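You operate a simulated robot arm through the tools that you are given. There is no shell and no other tool. Be economical: measure what you need, move in short steps, check, and stop when the job is done.

Carry out the task below with a simulated two-armed robot. There is one attempt and no reset: what you move stays moved.

## Task
Fetch the number six ice block and stand it on top of the tin of beans on the socket bench.
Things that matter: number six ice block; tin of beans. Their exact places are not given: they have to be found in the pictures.

Only the result counts: the job must be done as asked and must still hold three seconds after the hand-in. Knocking over, shifting, dropping, spilling or breaking anything else fails it.

## Robot
Two 7-joint arms with two-finger parallel grippers on one trunk, on a base that drives. Base frame: it is fixed to the floor where the robot stands at the start and does not move with it; the origin is under the middle of the robot, x ahead of it, y to its left, z up. Readings come in mm, rad, newtons and seconds.
The left shoulder is at the start at [70, 134, 1126], the right one opposite. With the tool pointing down near the work surface each hand reaches from about 100 to 640 mm from the robot's upright axis, wherever it stands, measured 20 degrees to its own side. Payload 1.57 kg a hand.
The TCP of each hand is the grasp point between the finger pads, 30 mm short of the fingertips. In the tool frame z runs along the fingers and y along their closing line. The gripper opens to 80 mm. The fingers are 17 mm wide and 12 mm thick; the gripper's body (40 by 82 mm) begins 80 mm behind the TCP.
Orientation is that of the tool frame in the base frame, as a unit quaternion [w, x, y, z]. With the fingers straight down and closing along the base's y, the tool's x points along the base's -x, its y along +y and its z along -z.

## Interface
- The arms move only by the tool send_rows. It takes "left_series", "right_series" or both (then of equal length, played together; a hand with none holds still); each is a list of rows, each a list of 7 numbers: the shift along the base's x, y, z in mm, then the turn, a rotation vector about the base's x, y, z in rad, then the closure, from 0 (fully open) to 1 (shut). In form: [[tx, ty, tz, ax, ay, az, hand], ...]. A call has 1 to 8 rows; each row is the pose to reach, as a shift and turn from the pose commanded when the call began. Rows are played at 5 a second. More than 50 mm and 0.15 rad between two rows, or a gripper value outside its range, and nothing of the call is played. Where a pose cannot be reached the arm comes as near as it can. A force on the tool above 40 N (or 10 N above the force at the start of the call, whichever is more), or a blocked arm, ends the call early, and 0.2 s more pass. The fingers move at their own pace (about 153 mm/s each) and stop on an object; they squeeze with about 37 N. The grip force told is the motor's: it shows also when the fingers shut on nothing. Time passes only in rows, and 0.2 s behind the last, so rows that repeat a pose let the fingers close. It gives the time, the measured TCP pose, the force on the tool (base axes), the opening and the grip force at its end, in the units of the frame above (readings bear some noise).
- Cameras (640 x 400 px; columns grow to the right, rows downward): "scene" is now at [129.5, 37.5, 1353.5]; the picture's right is [0.43, -0.90, 0.00], its down [-0.53, -0.25, -0.81] and it looks along [0.73, 0.35, -0.59] (base axes); focal length 278 px, centre (320, 200). "left" rides on the left gripper at [72, 7, -122] in its tool frame; the picture's right is [-0.09, 1.00, 0.00], its down [-0.84, -0.08, -0.54] and it looks along [-0.54, -0.05, 0.84] (tool axes); focal length 238 px, centre (320, 200). "right" rides on the right gripper at [72, -7, -122] in its tool frame; the picture's right is [0.09, 1.00, 0.00], its down [-0.84, 0.08, -0.54] and it looks along [-0.54, 0.05, 0.84] (tool axes); focal length 238 px, centre (320, 200).
- get_image(camera): a new picture of that camera. It takes no simulated time.
- move_column(by): slides the trunk up (or, below 0, down) by that many mm; the arms and the scene camera ride with it, the base frame stays. It gives what a move gives, with no picture.
- drive_base(legs): drives the robot by 1 to 6 legs, each [ahead, left, turn to the left] in mm, mm and rad, along the robot's own axes; the way and the turn of a leg run together, so that a leg with both is an arc; at most 1500 mm and 3.142 rad a leg. The arms and the cameras ride along, it lands a little off, and it stops where it bumps. It gives what a move gives.
- turn_head(pan, tilt): turns the head with the scene camera to pan (to the left, within 1.501 rad either way) and tilt (down, from -0.506 to 1.204), counted from straight ahead of the robot. It gives what a move gives.
- pixel_to_xyz(camera, pixels): for up to 12 pixels [column, row] of the newest picture of that camera ("zoom" is the newest enlarged one), the place [x, y, z] in the base frame of the surface seen there, good to about 2 mm. It takes no simulated time.
- inspect(camera, box): a new picture of the part [left, top, right, bottom] of that camera's present view, enlarged. It takes no simulated time.
- hand_in(): hands the job in; it is judged then, once.

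Work in short steps. Measure before you move; look again where a grasp or a placing could have gone wrong, and mend it. You have 80 turns and 78 pictures in all, those below and enlarged ones among them. Open the grippers and draw the arms clear of the work before you hand the job in, unless the task says otherwise; then end with one line.

The tools are called after ">>>" as a command line: name --argument value ..., lists and objects as JSON in quotes. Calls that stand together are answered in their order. send_rows: Moves the arms, as the interface text tells. Its arguments: {"type":"object","properties":{"left_series":{"type":"array","items":{"type":"array","items":{"type":"number"}}},"right_series":{"type":"array","items":{"type":"array","items":{"type":"number"}}}},"required":[]} The other tools are called the same way: move_column (by) slides the trunk up or down; drive_base (legs) drives the base; turn_head (pan, tilt) turns the head that bears the scene camera; get_image (camera) takes a picture; pixel_to_xyz (camera, pixels) gives the place of the surface under pixels of a picture; inspect (camera, box) takes an enlarged picture of a part of a camera's view; hand_in () hands the job in.

At the start:

```text
time_s: 0.0
left_tool_pos: [365.9, 396.7, 1195.5]
left_orientation: [0.0, 0.0, 1.0, 0.001]
left_wrist_force: [0.0, 0.0, 0.8]
left_grip_width: 80.2
left_grip_force: 0.1
right_tool_pos: [389.7, -9.4, 1184.9]
right_orientation: [0.0, 0.0, 1.0, 0.0]
right_wrist_force: [0.2, 0.0, -0.6]
right_grip_width: 79.9
right_grip_force: 0.2
trunk travel left (down, up): [-700.0, 240.0]
robot x, y, heading: [-4.4, 1.6, -0.003]
head pan, tilt: [0.447, 0.628]
```

scene: 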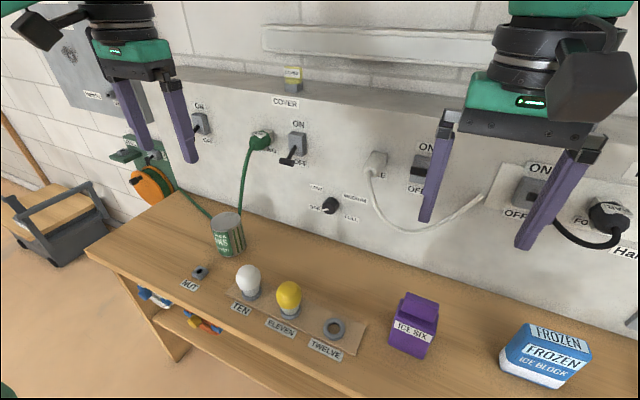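
right: 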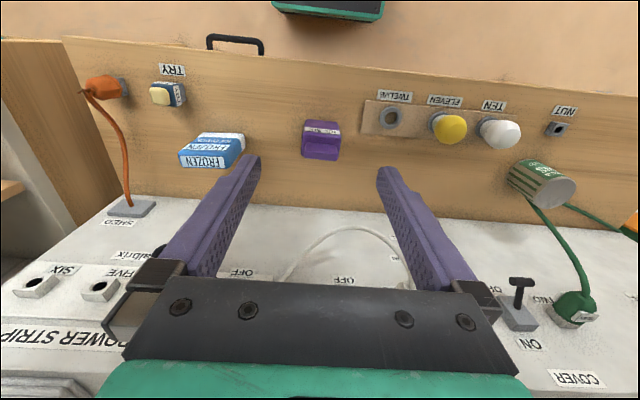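
left: 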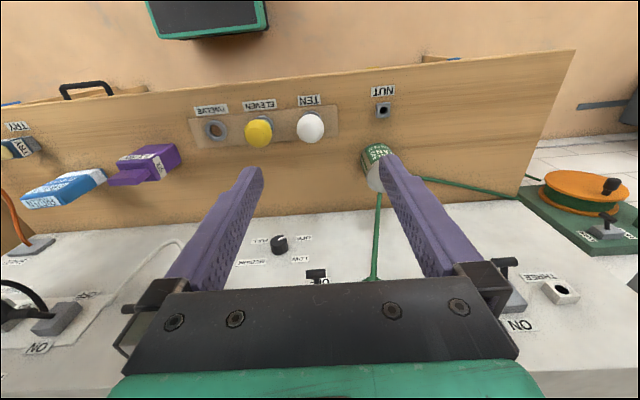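

The purple block labelled ICE SIX is at about (413,325) and the tin at (228,235). I inspect both closely.

>>> inspect --camera "scene" --box '[360, 270, 460, 370]'

>>> inspect --camera "scene" --box '[180, 190, 280, 290]'

>>> inspect --camera "right" --box '[280, 100, 360, 180]'

```text
4.00 times, centred on (410, 320) of scene
```

zoom: 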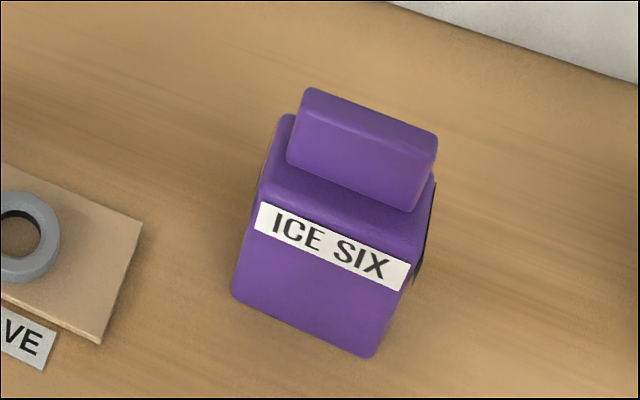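

```text
4.00 times, centred on (230, 240) of scene
```

zoom: 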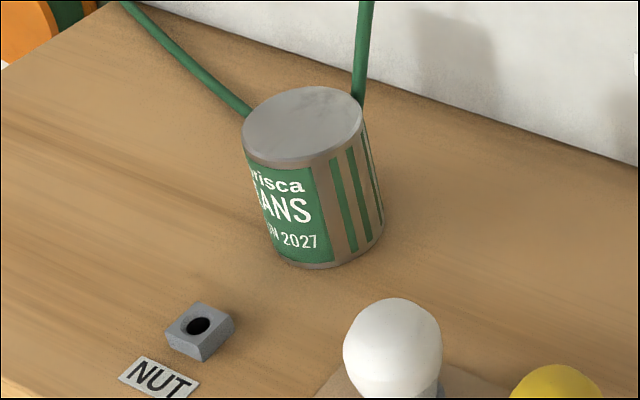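

```text
5.00 times, centred on (320, 140) of right
```

zoom: 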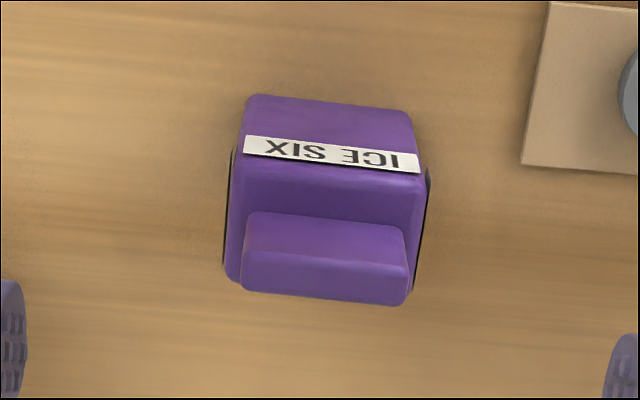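

Measuring the block and the tin in the scene picture.

>>> pixel_to_xyz --camera "scene" --pixels '[[408, 294], [437, 305], [403, 309], [432, 321], [397, 320], [431, 335], [390, 342], [422, 357], [401, 301], [415, 322], [420, 303], [446, 335]]'

>>> pixel_to_xyz --camera "scene" --pixels '[[225, 222], [212, 226], [239, 217], [220, 230], [231, 213], [232, 255], [220, 252], [245, 245], [202, 270], [250, 270], [290, 290], [237, 200]]'

>>> pixel_to_xyz --camera "right" --pixels '[[307, 132], [335, 132], [304, 148], [338, 151], [304, 156], [337, 159], [301, 142], [341, 145], [320, 140], [320, 148], [320, 156], [302, 160]]'

```text
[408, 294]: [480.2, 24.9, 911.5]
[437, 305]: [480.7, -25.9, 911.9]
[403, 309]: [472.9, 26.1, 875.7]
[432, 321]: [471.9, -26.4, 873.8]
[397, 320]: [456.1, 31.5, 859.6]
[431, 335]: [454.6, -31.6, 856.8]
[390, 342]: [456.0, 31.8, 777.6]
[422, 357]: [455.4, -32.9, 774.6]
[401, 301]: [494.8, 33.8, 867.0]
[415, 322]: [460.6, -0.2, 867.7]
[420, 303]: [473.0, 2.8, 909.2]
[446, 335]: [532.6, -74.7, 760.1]
```

```text
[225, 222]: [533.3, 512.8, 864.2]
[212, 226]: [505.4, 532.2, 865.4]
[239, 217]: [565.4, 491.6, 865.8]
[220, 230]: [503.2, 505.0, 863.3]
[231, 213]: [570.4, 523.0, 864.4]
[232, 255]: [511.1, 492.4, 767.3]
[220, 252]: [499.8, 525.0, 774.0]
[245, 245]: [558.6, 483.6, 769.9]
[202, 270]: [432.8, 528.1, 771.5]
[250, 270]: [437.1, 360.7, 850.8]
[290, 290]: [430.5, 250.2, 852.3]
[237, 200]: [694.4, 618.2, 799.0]
```

```text
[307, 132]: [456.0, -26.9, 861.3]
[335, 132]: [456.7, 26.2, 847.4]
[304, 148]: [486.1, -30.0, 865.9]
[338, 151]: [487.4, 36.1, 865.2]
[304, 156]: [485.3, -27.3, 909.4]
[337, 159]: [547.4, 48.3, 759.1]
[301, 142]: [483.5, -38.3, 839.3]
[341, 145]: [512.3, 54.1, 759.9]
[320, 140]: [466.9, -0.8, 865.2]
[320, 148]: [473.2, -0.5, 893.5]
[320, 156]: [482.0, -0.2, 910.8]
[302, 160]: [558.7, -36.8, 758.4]
```

The block (body x≈455–511, y ±33, top 867; ridge on top from x≈473, up to z 911) has to be gripped by its ridge, closing along x. I start turning the right hand by 90° over its place.

>>> send_rows --right_series '[[10, 0, 0, 0, 0, 0.14, 0], [20, 0, 0, 0, 0, 0.28, 0], [30, 0, 0, 0, 0, 0.42, 0], [40, 0, 0, 0, 0, 0.56, 0], [50, 0, 0, 0, 0, 0.7, 0], [60, 0, 0, 0, 0, 0.84, 0], [70, 0, 0, 0, 0, 0.98, 0], [80, 0, 0, 0, 0, 1.12, 0]]'

>>> pixel_to_xyz --camera "scene" --pixels '[[50, 220], [95, 250], [150, 310], [10, 200], [165, 195], [130, 150], [160, 380], [60, 260], [110, 200], [300, 145], [285, 160], [262, 140]]'

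```text
time_s: 1.8
left_tool_pos: [365.0, 396.3, 1195.8]
left_orientation: [0.0, 0.001, 1.0, 0.0]
left_wrist_force: [0.1, -0.2, -0.2]
left_grip_width: 79.9
left_grip_force: 0.1
right_tool_pos: [352.3, 13.4, 1139.2]
right_orientation: [0.001, -0.53, 0.848, 0.001]
right_wrist_force: [-0.6, 0.6, 0.1]
right_grip_width: 80.1
right_grip_force: 0.0
right hand out of reach, approached as far as the arm can: row 5, 6, 7, 8
trunk travel left (down, up): [-700.0, 240.0]
robot x, y, heading: [0.3, 1.9, -0.003]
head pan, tilt: [0.447, 0.628]
```

```text
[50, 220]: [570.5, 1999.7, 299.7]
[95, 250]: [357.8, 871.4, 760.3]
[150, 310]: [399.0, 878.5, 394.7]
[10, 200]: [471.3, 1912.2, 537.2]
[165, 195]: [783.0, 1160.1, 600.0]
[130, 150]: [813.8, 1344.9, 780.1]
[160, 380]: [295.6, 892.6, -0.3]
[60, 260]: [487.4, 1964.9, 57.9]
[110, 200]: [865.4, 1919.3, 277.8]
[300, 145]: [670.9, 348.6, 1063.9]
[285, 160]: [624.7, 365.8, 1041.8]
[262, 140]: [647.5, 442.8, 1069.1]
```

The turn worked, but the reach is short this high up. I finish the turn while lowering to better working height, then read the pose.

>>> send_rows --right_series '[[0, 0, -30, 0, 0, 0.12, 0], [0, 0, -60, 0, 0, 0.24, 0], [0, 0, -90, 0, 0, 0.36, 0], [0, 0, -120, 0, 0, 0.451, 0], [0, 0, -120, 0, 0, 0.451, 0]]'

>>> get_image --camera "right"

>>> get_image --camera "scene"

```text
time_s: 3.0
left_tool_pos: [365.8, 396.4, 1195.6]
left_orientation: [0.0, 0.0, 1.0, 0.0]
left_wrist_force: [0.2, 0.1, -0.6]
left_grip_width: 80.1
left_grip_force: 0.0
right_tool_pos: [286.0, 13.2, 998.5]
right_orientation: [0.013, -0.664, 0.747, -0.021]
right_wrist_force: [0.3, -0.3, 0.4]
right_grip_width: 80.1
right_grip_force: 0.1
right hand out of reach, approached as far as the arm can: row 1, 2, 3, 4, 5
trunk travel left (down, up): [-700.0, 240.0]
robot x, y, heading: [-1.3, 1.9, 0.0]
head pan, tilt: [0.447, 0.628]
```

```text
71 pictures are left
```

right: 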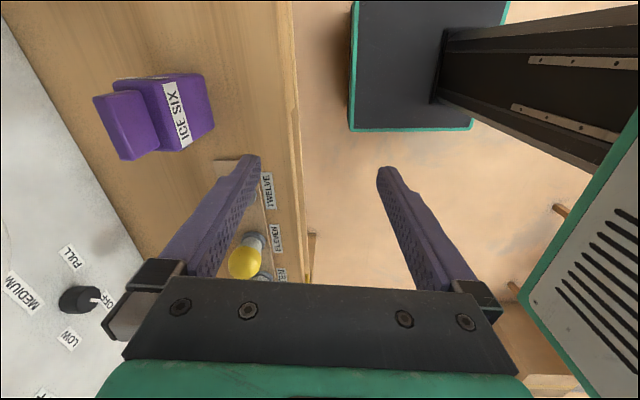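

```text
70 pictures are left
```

scene: 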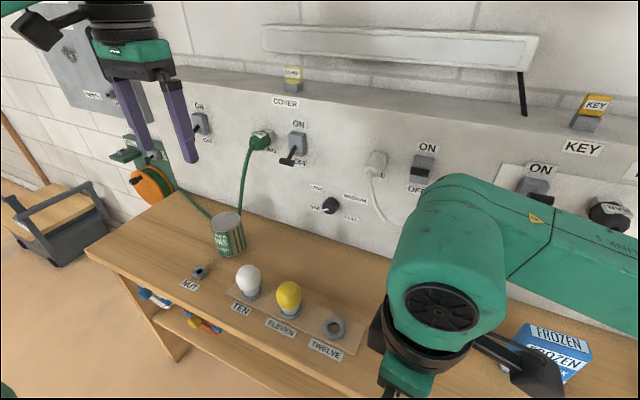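

The arm sits at a joint limit with this turn (TCP stuck at x=286), so I turn back the other way, in the direction of -90°.

>>> send_rows --right_series '[[0, -10, 10, 0, 0, -0.14, 0], [0, -20, 20, 0, 0, -0.28, 0], [0, -30, 30, 0, 0, -0.42, 0], [0, -40, 40, 0, 0, -0.56, 0], [0, -50, 50, 0, 0, -0.7, 0], [0, -60, 50, 0, 0, -0.84, 0], [0, -70, 50, 0, 0, -0.98, 0], [0, -80, 50, 0, 0, -1.12, 0]]'

```text
time_s: 4.8
left_tool_pos: [366.1, 396.2, 1196.8]
left_orientation: [0.0, 0.001, 1.0, 0.0]
left_wrist_force: [0.4, 0.4, 0.3]
left_grip_width: 79.8
left_grip_force: 0.0
right_tool_pos: [289.3, -69.5, 1046.2]
right_orientation: [-0.001, -0.163, 0.986, -0.024]
right_wrist_force: [0.0, -0.5, 0.8]
right_grip_width: 80.0
right_grip_force: 0.0
trunk travel left (down, up): [-700.0, 240.0]
robot x, y, heading: [0.7, -1.0, 0.001]
head pan, tilt: [0.447, 0.628]
```

The pose follows now. I go on turning negative and move a bit forward.

>>> send_rows --right_series '[[10, 0, 0, 0, 0, -0.14, 0], [20, 0, 0, 0, 0, -0.28, 0], [30, 0, 0, 0, 0, -0.42, 0], [40, 0, 0, 0, 0, -0.56, 0], [50, 0, 0, 0, 0, -0.7, 0], [60, 0, 0, 0, 0, -0.84, 0], [70, 0, 0, 0, 0, -0.98, 0], [80, 0, 0, 0, 0, -1.12, 0]]'

>>> send_rows --right_series '[[10, 0, 0, 0, 0, -0.13, 0], [20, 0, 0, 0, 0, -0.26, 0], [30, 0, 0, 0, 0, -0.39, 0], [40, 0, 0, 0, 0, -0.52, 0], [50, 0, 0, 0, 0, -0.65, 0], [60, 0, 0, 0, 0, -0.78, 0], [60, 0, 0, 0, 0, -0.78, 0]]'

```text
time_s: 6.6
left_tool_pos: [366.0, 396.7, 1195.9]
left_orientation: [0.0, 0.001, 1.0, 0.001]
left_wrist_force: [0.1, -0.1, 0.2]
left_grip_width: 80.0
left_grip_force: 0.1
right_tool_pos: [370.0, -69.9, 1048.6]
right_orientation: [-0.015, 0.385, 0.923, -0.02]
right_wrist_force: [0.0, 0.6, 0.3]
right_grip_width: 79.9
right_grip_force: 0.0
trunk travel left (down, up): [-700.0, 240.0]
robot x, y, heading: [0.0, -0.1, -0.001]
head pan, tilt: [0.447, 0.628]
```

```text
time_s: 8.2
left_tool_pos: [364.9, 397.0, 1196.0]
left_orientation: [0.0, 0.0, 1.0, 0.0]
left_wrist_force: [0.8, -0.1, -0.4]
left_grip_width: 79.9
left_grip_force: 0.0
right_tool_pos: [429.0, -70.0, 1047.8]
right_orientation: [-0.021, 0.706, 0.708, -0.014]
right_wrist_force: [0.9, -0.7, 0.5]
right_grip_width: 79.8
right_grip_force: 0.1
trunk travel left (down, up): [-700.0, 240.0]
robot x, y, heading: [-2.0, 0.6, 0.003]
head pan, tilt: [0.447, 0.628]
```

Yaw is reached with a small tilt of about 0.05 rad. I correct that and view the block with the right camera.

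>>> send_rows --right_series '[[0, 0, 0, -0.01, -0.05, 0, 0], [0, 0, 0, -0.01, -0.05, 0, 0]]'

>>> get_image --camera "right"

>>> get_image --camera "scene"

```text
time_s: 8.8
left_tool_pos: [365.5, 396.4, 1195.6]
left_orientation: [-0.001, -0.001, 1.0, 0.0]
left_wrist_force: [0.1, -0.3, 0.4]
left_grip_width: 80.0
left_grip_force: 0.1
right_tool_pos: [428.4, -69.9, 1048.4]
right_orientation: [0.001, 0.706, 0.708, 0.001]
right_wrist_force: [0.0, 0.1, 0.5]
right_grip_width: 79.9
right_grip_force: 0.1
trunk travel left (down, up): [-700.0, 240.0]
robot x, y, heading: [1.3, 0.1, 0.003]
head pan, tilt: [0.447, 0.628]
```

```text
69 pictures are left
```

right: 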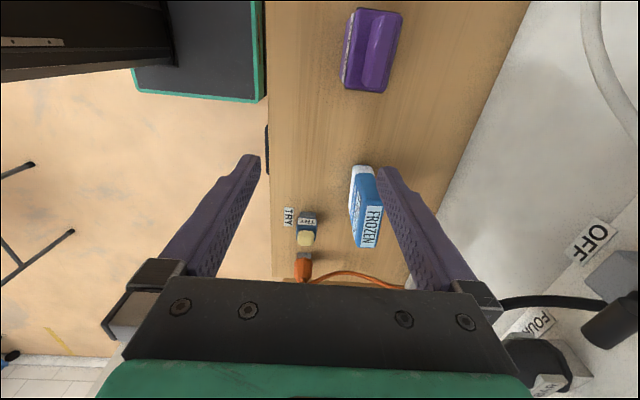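

```text
68 pictures are left
```

scene: 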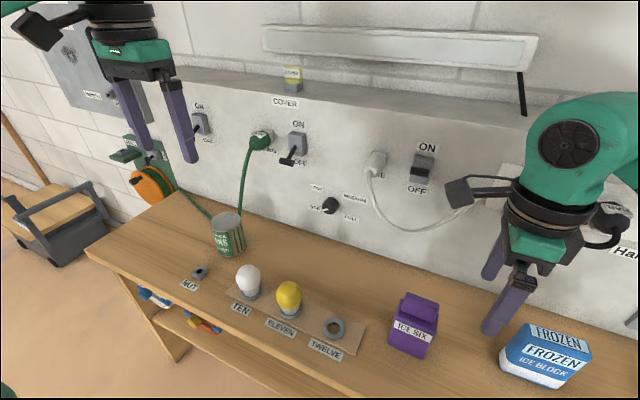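

Good. In the right picture the block is at (370,50); I enlarge it for the ridge's front and back edges.

>>> inspect --camera "right" --box '[330, 0, 410, 100]'

```text
4.00 times, centred on (370, 50) of right
```

zoom: 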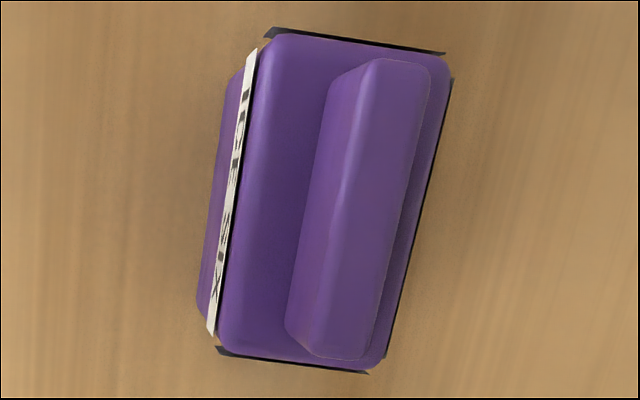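

>>> pixel_to_xyz --camera "zoom" --pixels '[[350, 200], [375, 210], [400, 210], [365, 75], [425, 80], [315, 340], [370, 350], [265, 200], [432, 150], [350, 40], [270, 350], [408, 230]]'

```text
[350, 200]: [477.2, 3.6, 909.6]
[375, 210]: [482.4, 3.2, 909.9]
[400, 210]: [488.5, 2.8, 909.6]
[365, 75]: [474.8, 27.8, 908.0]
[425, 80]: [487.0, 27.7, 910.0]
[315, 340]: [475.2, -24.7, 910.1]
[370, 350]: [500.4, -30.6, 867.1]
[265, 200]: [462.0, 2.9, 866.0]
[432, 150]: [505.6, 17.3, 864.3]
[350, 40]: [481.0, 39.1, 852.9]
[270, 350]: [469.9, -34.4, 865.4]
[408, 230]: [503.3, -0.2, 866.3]
```

The ridge runs x 473–490, centre (481.5, 1), top 910. I move above it at TCP z=960.

>>> send_rows --right_series '[[26, 35, 0, 0, 0, 0, 0], [53, 71, 0, 0, 0, 0, 0], [53, 71, -44, 0, 0, 0, 0], [53, 71, -88, 0, 0, 0, 0], [53, 71, -88, 0, 0, 0, 0]]'

>>> get_image --camera "right"

>>> get_image --camera "scene"

```text
time_s: 10.0
left_tool_pos: [364.7, 396.4, 1195.5]
left_orientation: [0.0, 0.0, 1.0, 0.0]
left_wrist_force: [-1.3, 0.6, 0.3]
left_grip_width: 79.7
left_grip_force: 0.0
right_tool_pos: [480.2, 4.1, 957.6]
right_orientation: [0.001, 0.706, 0.708, -0.001]
right_wrist_force: [-0.6, -0.8, 0.2]
right_grip_width: 79.8
right_grip_force: 0.1
trunk travel left (down, up): [-700.0, 240.0]
robot x, y, heading: [1.0, 1.4, 0.001]
head pan, tilt: [0.447, 0.628]
```

```text
66 pictures are left
```

right: 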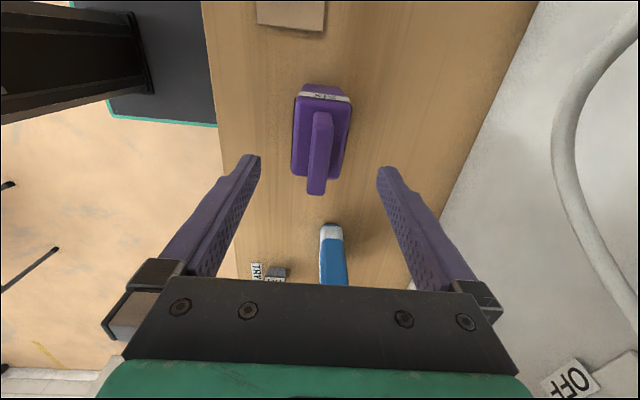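

```text
65 pictures are left
```

scene: 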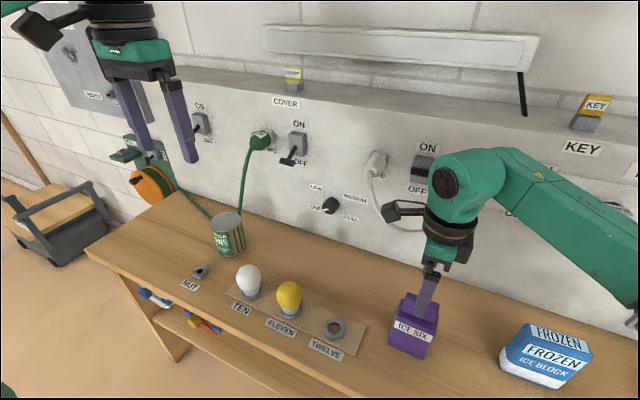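

The ridge sits centred between the fingers at column ~320. I descend to z≈902 and check before closing.

>>> send_rows --right_series '[[0.5, -2, -20, 0, 0, 0, 0], [0.5, -2, -40, 0, 0, 0, 0], [0.5, -2, -56, 0, 0, 0, 0], [0.5, -2, -56, 0, 0, 0, 0]]'

>>> get_image --camera "right"

>>> inspect --camera "scene" --box '[370, 260, 470, 360]'

```text
time_s: 11.0
left_tool_pos: [366.6, 396.3, 1195.2]
left_orientation: [-0.001, 0.001, 1.0, 0.0]
left_wrist_force: [-0.2, 0.2, 0.1]
left_grip_width: 79.9
left_grip_force: 0.1
right_tool_pos: [480.4, 1.1, 903.2]
right_orientation: [0.001, 0.706, 0.708, 0.001]
right_wrist_force: [0.1, -0.4, 0.2]
right_grip_width: 79.8
right_grip_force: 0.1
trunk travel left (down, up): [-700.0, 240.0]
robot x, y, heading: [-4.1, 0.8, -0.002]
head pan, tilt: [0.447, 0.628]
```

```text
64 pictures are left
```

right: 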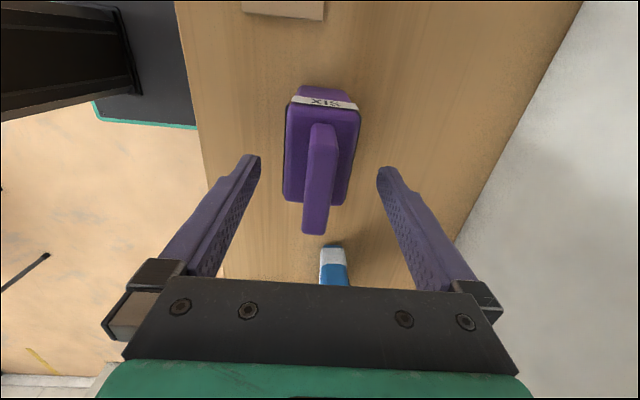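

```text
4.00 times, centred on (420, 310) of scene
```

zoom: 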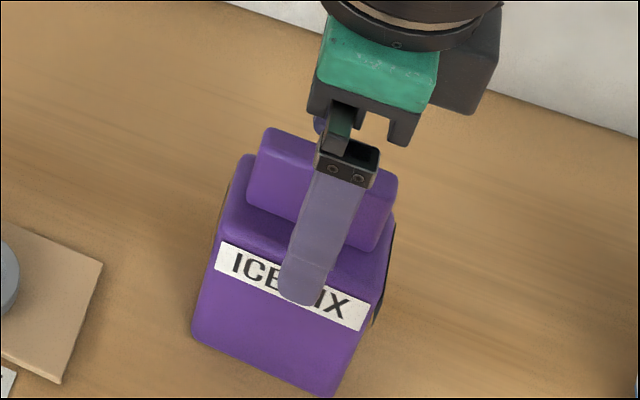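

The fingers straddle the ridge, and their tips at ~873 clear the body top at 867. Closing now.

>>> send_rows --right_series '[[0, 0, 0, 0, 0, 0, 1], [0, 0, 0, 0, 0, 0, 1], [0, 0, 0, 0, 0, 0, 1], [0, 0, 0, 0, 0, 0, 1]]'

>>> get_image --camera "right"

```text
time_s: 12.0
left_tool_pos: [366.7, 397.6, 1195.6]
left_orientation: [0.0, -0.001, 1.0, 0.0]
left_wrist_force: [0.0, -0.6, 0.1]
left_grip_width: 80.1
left_grip_force: 0.1
right_tool_pos: [480.6, 0.4, 903.7]
right_orientation: [0.0, 0.706, 0.708, 0.001]
right_wrist_force: [-1.3, 0.3, -0.3]
right_grip_width: 15.9
right_grip_force: 31.1
trunk travel left (down, up): [-700.0, 240.0]
robot x, y, heading: [2.9, -0.4, -0.003]
head pan, tilt: [0.447, 0.628]
```

```text
62 pictures are left
```

right: 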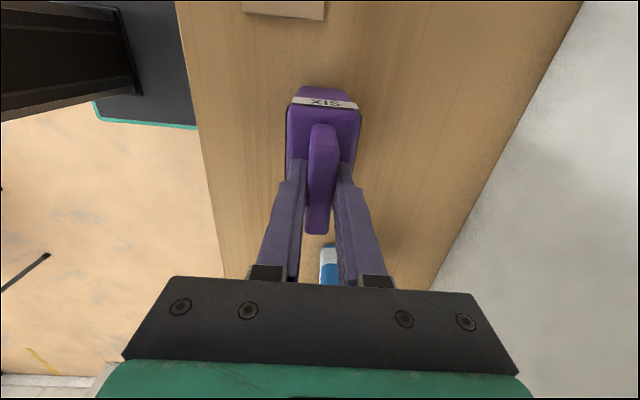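

It is gripped at 16 mm. I lift slowly.

>>> send_rows --right_series '[[0, 0, 5, 0, 0, 0, 1], [0, 0, 20, 0, 0, 0, 1], [0, 0, 40, 0, 0, 0, 1], [0, 0, 70, 0, 0, 0, 1], [0, 0, 100, 0, 0, 0, 1], [0, 0, 130, 0, 0, 0, 1], [0, 0, 155, 0, 0, 0, 1], [0, 0, 155, 0, 0, 0, 1]]'

>>> get_image --camera "right"

>>> get_image --camera "scene"

```text
time_s: 13.8
left_tool_pos: [366.5, 396.2, 1195.5]
left_orientation: [-0.001, -0.001, 1.0, -0.001]
left_wrist_force: [-0.5, 1.1, -0.1]
left_grip_width: 80.0
left_grip_force: 0.1
right_tool_pos: [483.0, 0.5, 1059.1]
right_orientation: [0.0, 0.706, 0.708, 0.0]
right_wrist_force: [0.7, 0.8, -4.1]
right_grip_width: 15.7
right_grip_force: 31.5
trunk travel left (down, up): [-700.0, 240.0]
robot x, y, heading: [-0.0, 1.1, 0.004]
head pan, tilt: [0.447, 0.628]
```

```text
61 pictures are left
```

right: 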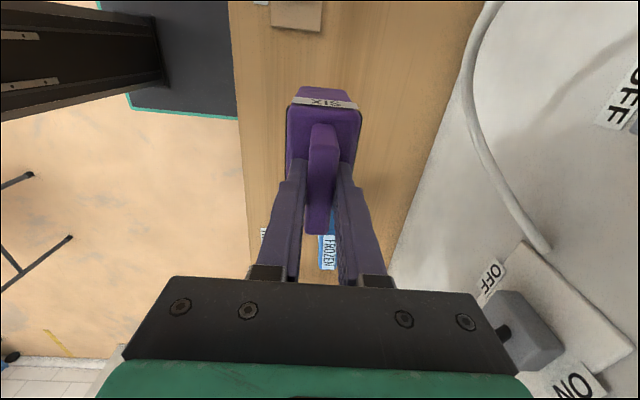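

```text
60 pictures are left
```

scene: 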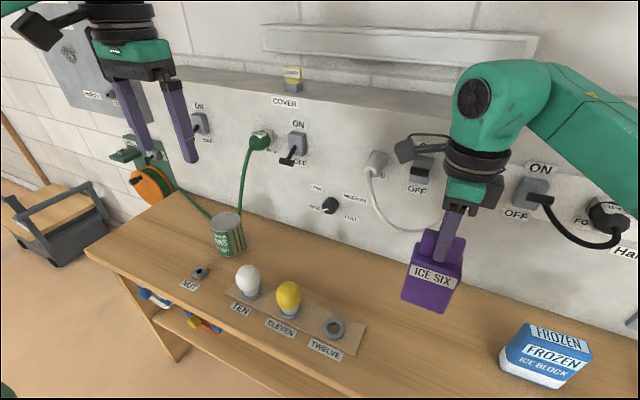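

The block is held with its base at ~915, clear of the bulbs and the tin. I drive left by 510 mm, so that the hand comes near the tin at (537, 511).

>>> drive_base --legs '[[0, 250, 0], [0, 260, 0]]'

>>> turn_head --pan 0.1 --tilt 0.7

>>> get_image --camera "scene"

>>> get_image --camera "right"

```text
time_s: 17.1
left_tool_pos: [362.1, 905.8, 1196.7]
left_orientation: [0.0, -0.004, 1.0, 0.001]
left_wrist_force: [0.0, 0.4, 0.7]
left_grip_width: 80.3
left_grip_force: 0.1
right_tool_pos: [481.0, 512.7, 1059.7]
right_orientation: [0.0, 0.704, 0.71, 0.002]
right_wrist_force: [0.4, -0.4, -4.0]
right_grip_width: 15.8
right_grip_force: 31.1
trunk travel left (down, up): [-700.0, 240.0]
robot x, y, heading: [-4.8, 510.6, 0.006]
head pan, tilt: [0.447, 0.628]
```

```text
time_s: 17.9
left_tool_pos: [362.6, 907.7, 1195.2]
left_orientation: [0.0, -0.003, 1.0, 0.0]
left_wrist_force: [0.8, -0.5, 0.2]
left_grip_width: 80.2
left_grip_force: 0.0
right_tool_pos: [480.4, 512.7, 1059.7]
right_orientation: [0.001, 0.704, 0.71, 0.001]
right_wrist_force: [-0.1, 0.1, -3.8]
right_grip_width: 15.9
right_grip_force: 31.1
trunk travel left (down, up): [-700.0, 240.0]
robot x, y, heading: [-2.2, 509.1, 0.003]
head pan, tilt: [0.099, 0.7]
```

```text
59 pictures are left
```

scene: 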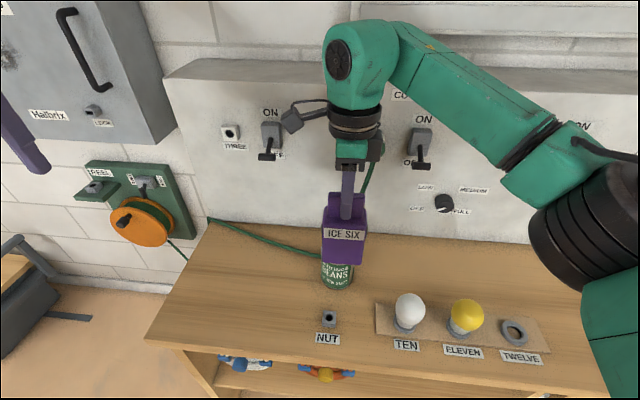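

```text
58 pictures are left
```

right: 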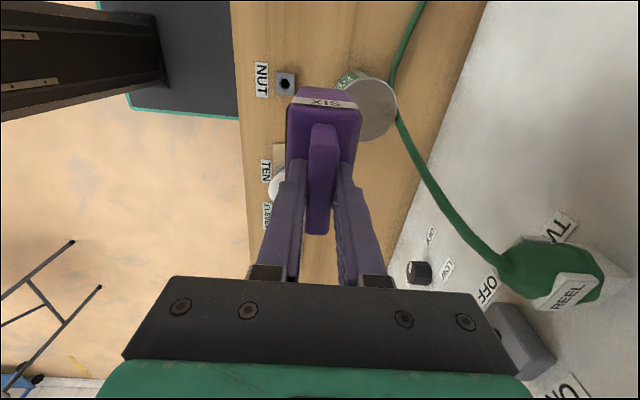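

I measure the tin's rim from the right camera, enlarged.

>>> inspect --camera "right" --box '[320, 60, 420, 160]'

```text
4.00 times, centred on (370, 110) of right
```

zoom: 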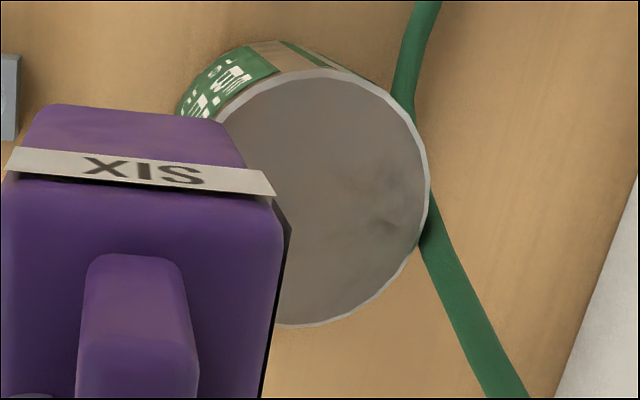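

>>> pixel_to_xyz --camera "zoom" --pixels '[[320, 78], [375, 97], [410, 135], [422, 190], [412, 240], [380, 290], [330, 320], [290, 322], [225, 120], [265, 88], [330, 200], [300, 130]]'

>>> pixel_to_xyz --camera "right" --pixels '[[322, 140], [310, 106], [343, 108], [291, 103], [353, 113], [318, 220], [300, 92], [345, 95]]'

```text
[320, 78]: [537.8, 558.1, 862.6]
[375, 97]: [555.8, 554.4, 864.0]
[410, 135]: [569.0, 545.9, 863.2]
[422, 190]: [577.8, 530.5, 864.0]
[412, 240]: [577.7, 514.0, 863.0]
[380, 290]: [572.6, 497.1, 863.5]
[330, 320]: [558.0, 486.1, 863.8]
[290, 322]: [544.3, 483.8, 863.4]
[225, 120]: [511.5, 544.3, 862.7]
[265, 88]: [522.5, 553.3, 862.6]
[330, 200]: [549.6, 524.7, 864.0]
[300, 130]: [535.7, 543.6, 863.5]
```

```text
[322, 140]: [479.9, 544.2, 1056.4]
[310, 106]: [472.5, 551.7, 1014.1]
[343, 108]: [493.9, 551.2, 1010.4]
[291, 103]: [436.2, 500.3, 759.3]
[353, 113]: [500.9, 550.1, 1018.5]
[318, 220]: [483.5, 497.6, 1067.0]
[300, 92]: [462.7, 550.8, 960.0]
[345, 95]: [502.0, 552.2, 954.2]
```

In this camera the tin centre is at (541, 521), top 863.5; the block centre is at about (482, 515). I check the green cable's clearance before moving forward 58 mm.

>>> pixel_to_xyz --camera "right" --pixels '[[400, 128], [412, 153], [430, 186], [450, 213], [475, 240], [495, 258], [520, 265], [520, 350], [419, 272], [415, 25], [393, 75], [525, 330]]'

```text
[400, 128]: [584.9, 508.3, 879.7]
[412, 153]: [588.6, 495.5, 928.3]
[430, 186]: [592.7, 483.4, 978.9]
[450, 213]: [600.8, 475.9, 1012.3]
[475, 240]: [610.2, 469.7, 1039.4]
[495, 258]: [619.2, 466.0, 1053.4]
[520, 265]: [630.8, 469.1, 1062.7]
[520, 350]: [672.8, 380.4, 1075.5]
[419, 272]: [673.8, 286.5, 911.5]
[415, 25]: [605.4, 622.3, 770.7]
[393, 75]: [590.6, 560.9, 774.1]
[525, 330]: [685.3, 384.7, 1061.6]
```

The cable keeps 15–20 mm of clearance if I use a 55 mm forward shift. I move forward and lower to about 15 mm above the tin.

>>> send_rows --right_series '[[20, 3, 0, 0, 0, 0, 1], [40, 6, 0, 0, 0, 0, 1], [55, 6, 0, 0, 0, 0, 1], [55, 6, -15, 0, 0, 0, 1], [55, 6, -30, 0, 0, 0, 1], [55, 6, -37, 0, 0, 0, 1], [55, 6, -37, 0, 0, 0, 1]]'

>>> inspect --camera "scene" --box '[290, 180, 410, 300]'

>>> get_image --camera "right"

>>> get_image --camera "left"

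```text
time_s: 19.5
left_tool_pos: [362.1, 908.1, 1196.4]
left_orientation: [-0.001, -0.003, 1.0, 0.0]
left_wrist_force: [-0.1, 0.2, 1.5]
left_grip_width: 79.5
left_grip_force: 0.0
right_tool_pos: [535.3, 517.6, 1021.7]
right_orientation: [-0.001, 0.703, 0.711, 0.0]
right_wrist_force: [0.7, -0.4, -3.3]
right_grip_width: 15.7
right_grip_force: 31.8
trunk travel left (down, up): [-700.0, 240.0]
robot x, y, heading: [-6.1, 508.6, 0.002]
head pan, tilt: [0.099, 0.7]
```

```text
3.33 times, centred on (350, 240) of scene
```

zoom: 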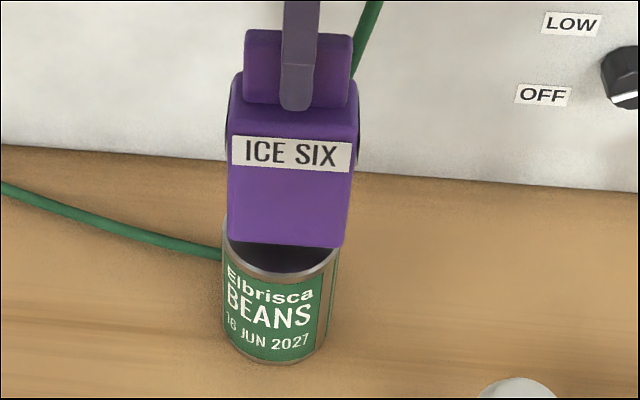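

```text
55 pictures are left
```

right: 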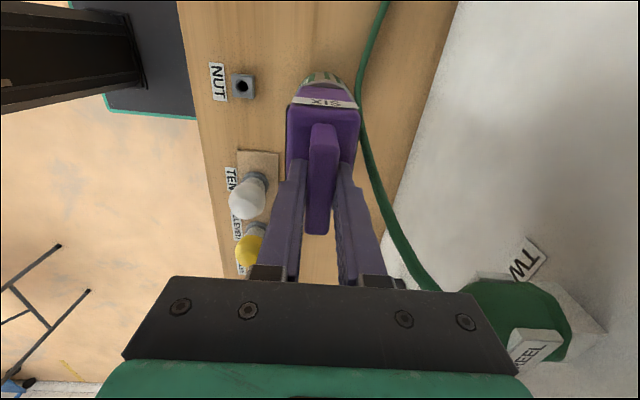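

```text
54 pictures are left
```

left: 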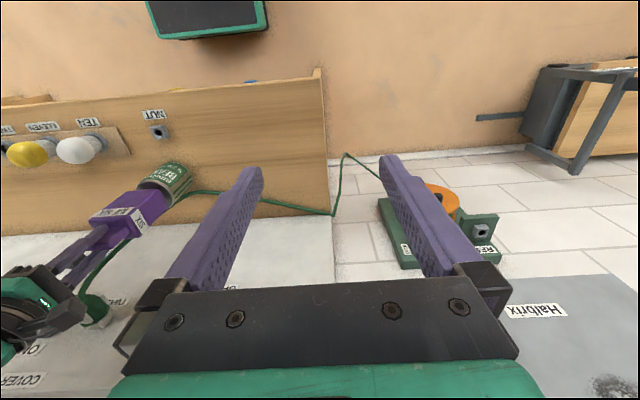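

The block looks a bit to the right of the tin in the scene zoom. I measure both edges.

>>> pixel_to_xyz --camera "zoom" --pixels '[[234, 228], [341, 236], [285, 235], [240, 262], [265, 274], [300, 276], [325, 266], [227, 250], [336, 255], [230, 160], [352, 165], [283, 262]]'

>>> inspect --camera "left" --box '[80, 140, 240, 240]'

>>> inspect --camera "right" --box '[270, 50, 370, 150]'

```text
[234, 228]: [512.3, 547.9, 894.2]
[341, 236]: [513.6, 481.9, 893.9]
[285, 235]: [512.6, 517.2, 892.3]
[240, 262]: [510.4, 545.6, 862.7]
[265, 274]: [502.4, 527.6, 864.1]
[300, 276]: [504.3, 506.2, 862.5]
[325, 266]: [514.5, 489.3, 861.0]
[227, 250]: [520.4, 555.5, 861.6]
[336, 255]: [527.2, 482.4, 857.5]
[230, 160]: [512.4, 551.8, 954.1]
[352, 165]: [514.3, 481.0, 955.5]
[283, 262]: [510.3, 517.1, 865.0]
```

```text
4.00 times, centred on (160, 190) of left
```

zoom: 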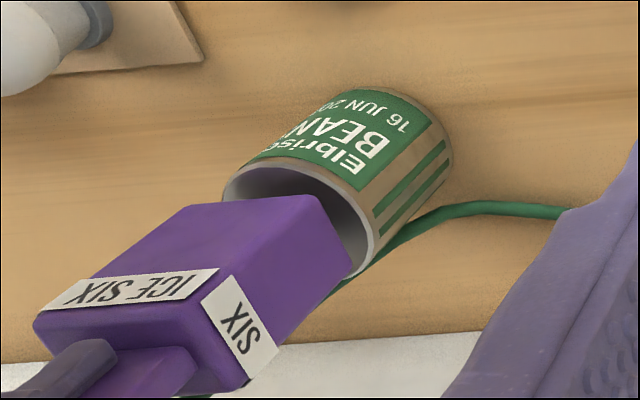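

```text
4.00 times, centred on (320, 100) of right
```

zoom: 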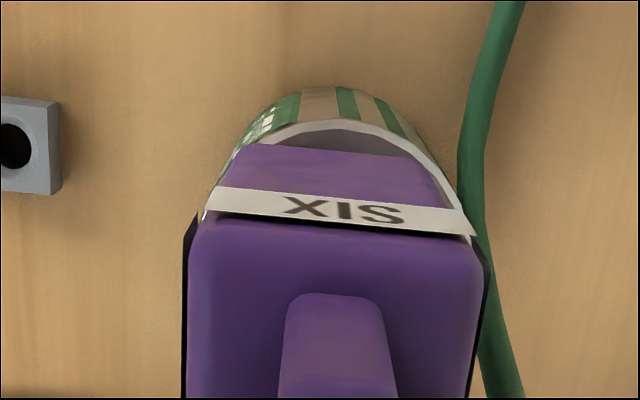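

x fits (block centre 540, tin 540.5); y lacks about 4 mm. I correct that and lower in small steps to contact.

>>> send_rows --right_series '[[0, 4, 0, 0, 0, 0, 1], [0, 4, -5, 0, 0, 0, 1], [0, 4, -9, 0, 0, 0, 1], [0, 4, -12, 0, 0, 0, 1], [0, 4, -13.5, 0, 0, 0, 1], [0, 4, -13.5, 0, 0, 0, 1]]'

>>> inspect --camera "scene" --box '[290, 180, 410, 300]'

>>> inspect --camera "left" --box '[80, 140, 240, 240]'

```text
time_s: 20.9
left_tool_pos: [362.0, 907.4, 1196.0]
left_orientation: [0.0, -0.003, 1.0, 0.0]
left_wrist_force: [-0.9, -0.1, -0.3]
left_grip_width: 79.9
left_grip_force: 0.0
right_tool_pos: [535.8, 522.3, 1009.1]
right_orientation: [-0.001, 0.704, 0.711, 0.001]
right_wrist_force: [-1.1, -0.5, -4.4]
right_grip_width: 16.1
right_grip_force: 31.6
trunk travel left (down, up): [-700.0, 240.0]
robot x, y, heading: [-2.4, 509.7, 0.005]
head pan, tilt: [0.099, 0.7]
```

```text
3.33 times, centred on (350, 240) of scene
```

zoom: 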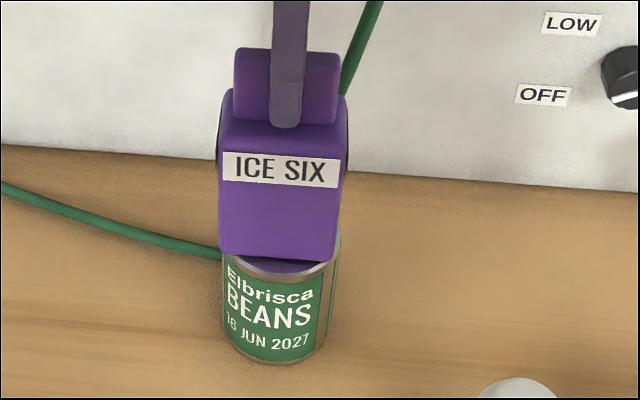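

```text
4.00 times, centred on (160, 190) of left
```

zoom: 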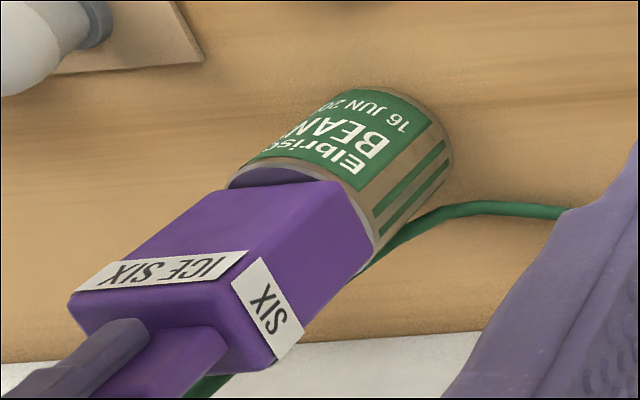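

Well aligned, and no contact yet (force still -4.4 N). I lower another 3 mm.

>>> send_rows --right_series '[[0, 0, -1, 0, 0, 0, 1], [0, 0, -2, 0, 0, 0, 1], [0, 0, -3, 0, 0, 0, 1]]'

```text
time_s: 21.7
left_tool_pos: [360.5, 908.4, 1197.6]
left_orientation: [0.001, -0.003, 1.0, 0.0]
left_wrist_force: [0.1, 0.8, -0.5]
left_grip_width: 80.1
left_grip_force: 0.1
right_tool_pos: [535.4, 521.8, 1009.4]
right_orientation: [0.001, 0.704, 0.71, 0.003]
right_wrist_force: [4.4, -1.0, 15.6]
right_grip_width: 15.8
right_grip_force: 31.9
trunk travel left (down, up): [-700.0, 240.0]
robot x, y, heading: [-0.9, 507.3, 0.009]
head pan, tilt: [0.099, 0.7]
```

Contact (force +15.6 N). I ease up 1.5 mm, check the force, then open.

>>> send_rows --right_series '[[0, 0, 1.2, 0, 0, 0, 1], [0, 0, 1.2, 0, 0, 0, 1]]'

>>> inspect --camera "scene" --box '[290, 180, 410, 300]'

```text
time_s: 22.3
left_tool_pos: [359.9, 907.4, 1196.1]
left_orientation: [0.001, -0.004, 1.0, 0.0]
left_wrist_force: [0.1, -0.4, -0.3]
left_grip_width: 79.8
left_grip_force: 0.0
right_tool_pos: [535.0, 522.7, 1009.0]
right_orientation: [0.0, 0.704, 0.711, 0.002]
right_wrist_force: [4.5, 0.7, 13.7]
right_grip_width: 15.7
right_grip_force: 31.2
trunk travel left (down, up): [-700.0, 240.0]
robot x, y, heading: [-0.4, 506.4, 0.005]
head pan, tilt: [0.099, 0.7]
```

```text
3.33 times, centred on (350, 240) of scene
```

zoom: 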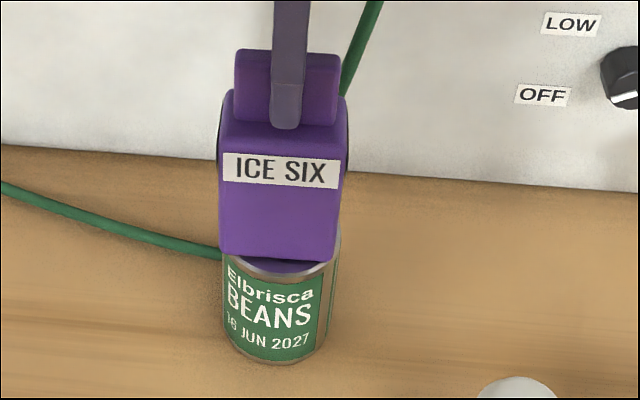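

Still pressing 14 N; I ease up another 1 mm.

>>> send_rows --right_series '[[0, 0, 1, 0, 0, 0, 1], [0, 0, 1, 0, 0, 0, 1]]'

```text
time_s: 22.9
left_tool_pos: [360.5, 907.1, 1195.2]
left_orientation: [0.0, -0.003, 1.0, 0.0]
left_wrist_force: [0.2, 0.0, -0.9]
left_grip_width: 80.0
left_grip_force: 0.0
right_tool_pos: [534.5, 523.3, 1008.2]
right_orientation: [0.0, 0.704, 0.71, 0.001]
right_wrist_force: [3.5, 1.6, 5.6]
right_grip_width: 15.9
right_grip_force: 31.6
trunk travel left (down, up): [-700.0, 240.0]
robot x, y, heading: [-1.0, 509.3, 0.004]
head pan, tilt: [0.099, 0.7]
```

Only a light press remains. I open in stages, then rise straight up.

>>> send_rows --right_series '[[0, 0, 0, 0, 0, 0, 0.75], [0, 0, 0, 0, 0, 0, 0.65], [0, 0, 0, 0, 0, 0, 0.5], [0, 0, 0, 0, 0, 0, 0.5]]'

>>> inspect --camera "scene" --box '[290, 180, 410, 300]'

>>> get_image --camera "right"

```text
time_s: 23.9
left_tool_pos: [361.6, 908.3, 1195.7]
left_orientation: [0.0, -0.003, 1.0, 0.001]
left_wrist_force: [0.3, 0.2, 0.0]
left_grip_width: 79.8
left_grip_force: 0.1
right_tool_pos: [535.3, 522.0, 1008.7]
right_orientation: [0.001, 0.704, 0.71, 0.001]
right_wrist_force: [0.4, -0.3, -0.2]
right_grip_width: 40.2
right_grip_force: 0.1
trunk travel left (down, up): [-700.0, 240.0]
robot x, y, heading: [-3.2, 509.3, 0.009]
head pan, tilt: [0.099, 0.7]
```

```text
3.33 times, centred on (350, 240) of scene
```

zoom: 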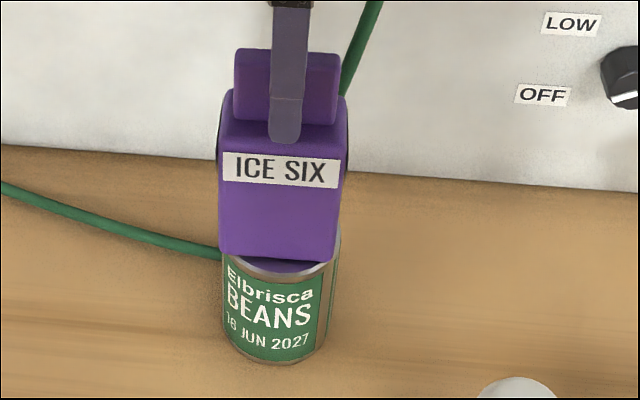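

```text
47 pictures are left
```

right: 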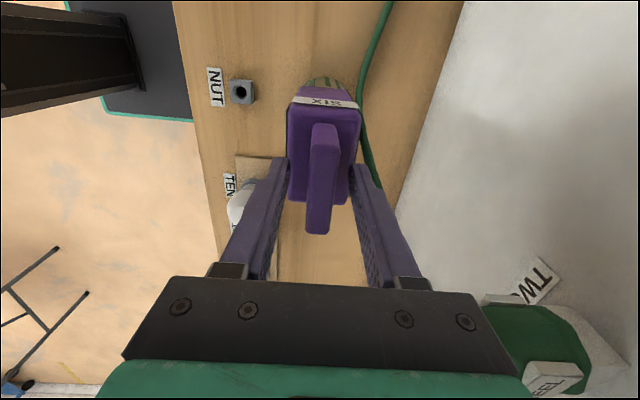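

The block stands free on the tin. I raise the hand 65 mm and draw it back, opening fully.

>>> send_rows --right_series '[[0, 0, 20, 0, 0, 0, 0.5], [0, 0, 45, 0, 0, 0, 0.5], [0, 0, 70, 0, 0, 0, 0.5], [-40, 0, 75, 0, 0, 0, 0.5], [-80, -10, 75, 0, 0, 0, 0.5], [-120, -30, 75, 0, 0, 0, 0], [-160, -60, 75, 0, 0, 0, 0], [-190, -90, 75, 0, 0, 0, 0]]'

>>> get_image --camera "scene"

>>> inspect --camera "left" --box '[80, 140, 240, 240]'

```text
time_s: 25.7
left_tool_pos: [359.7, 906.5, 1197.2]
left_orientation: [0.001, -0.003, 1.0, 0.001]
left_wrist_force: [0.1, 0.6, 0.6]
left_grip_width: 80.1
left_grip_force: 0.0
right_tool_pos: [344.4, 433.0, 1084.9]
right_orientation: [0.0, 0.704, 0.71, 0.002]
right_wrist_force: [0.1, 0.1, 0.2]
right_grip_width: 80.2
right_grip_force: 0.0
trunk travel left (down, up): [-700.0, 240.0]
robot x, y, heading: [-0.2, 504.6, 0.004]
head pan, tilt: [0.099, 0.7]
```

```text
46 pictures are left
```

scene: 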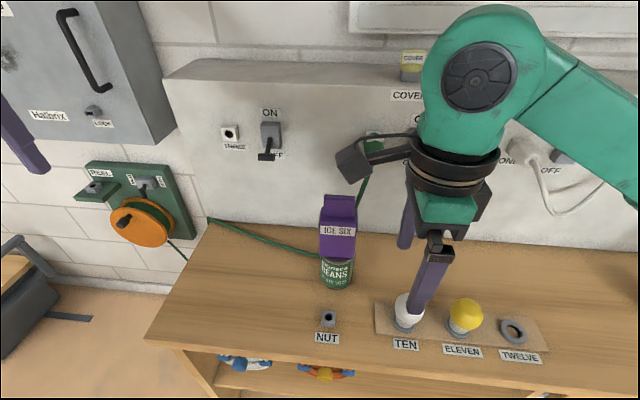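

```text
4.00 times, centred on (160, 190) of left
```

zoom: 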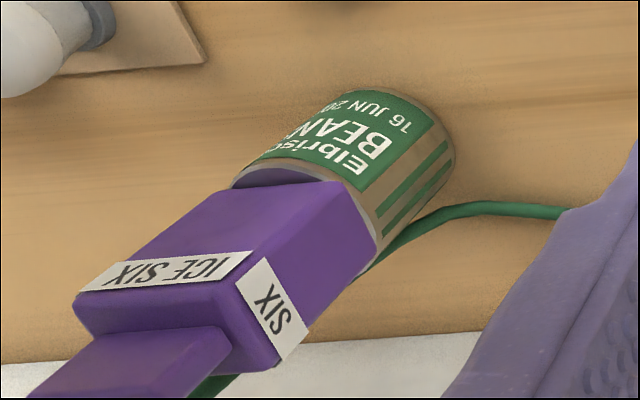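

The block stands on the tin, the arms are clear and the grippers are open. I hand in.

>>> hand_in

```text
The job is handed in.
```

The number six ice block now stands on top of the tin of beans on the socket bench. Both grippers are open, the arms are drawn clear, and I saw nothing else moved in the final pictures.
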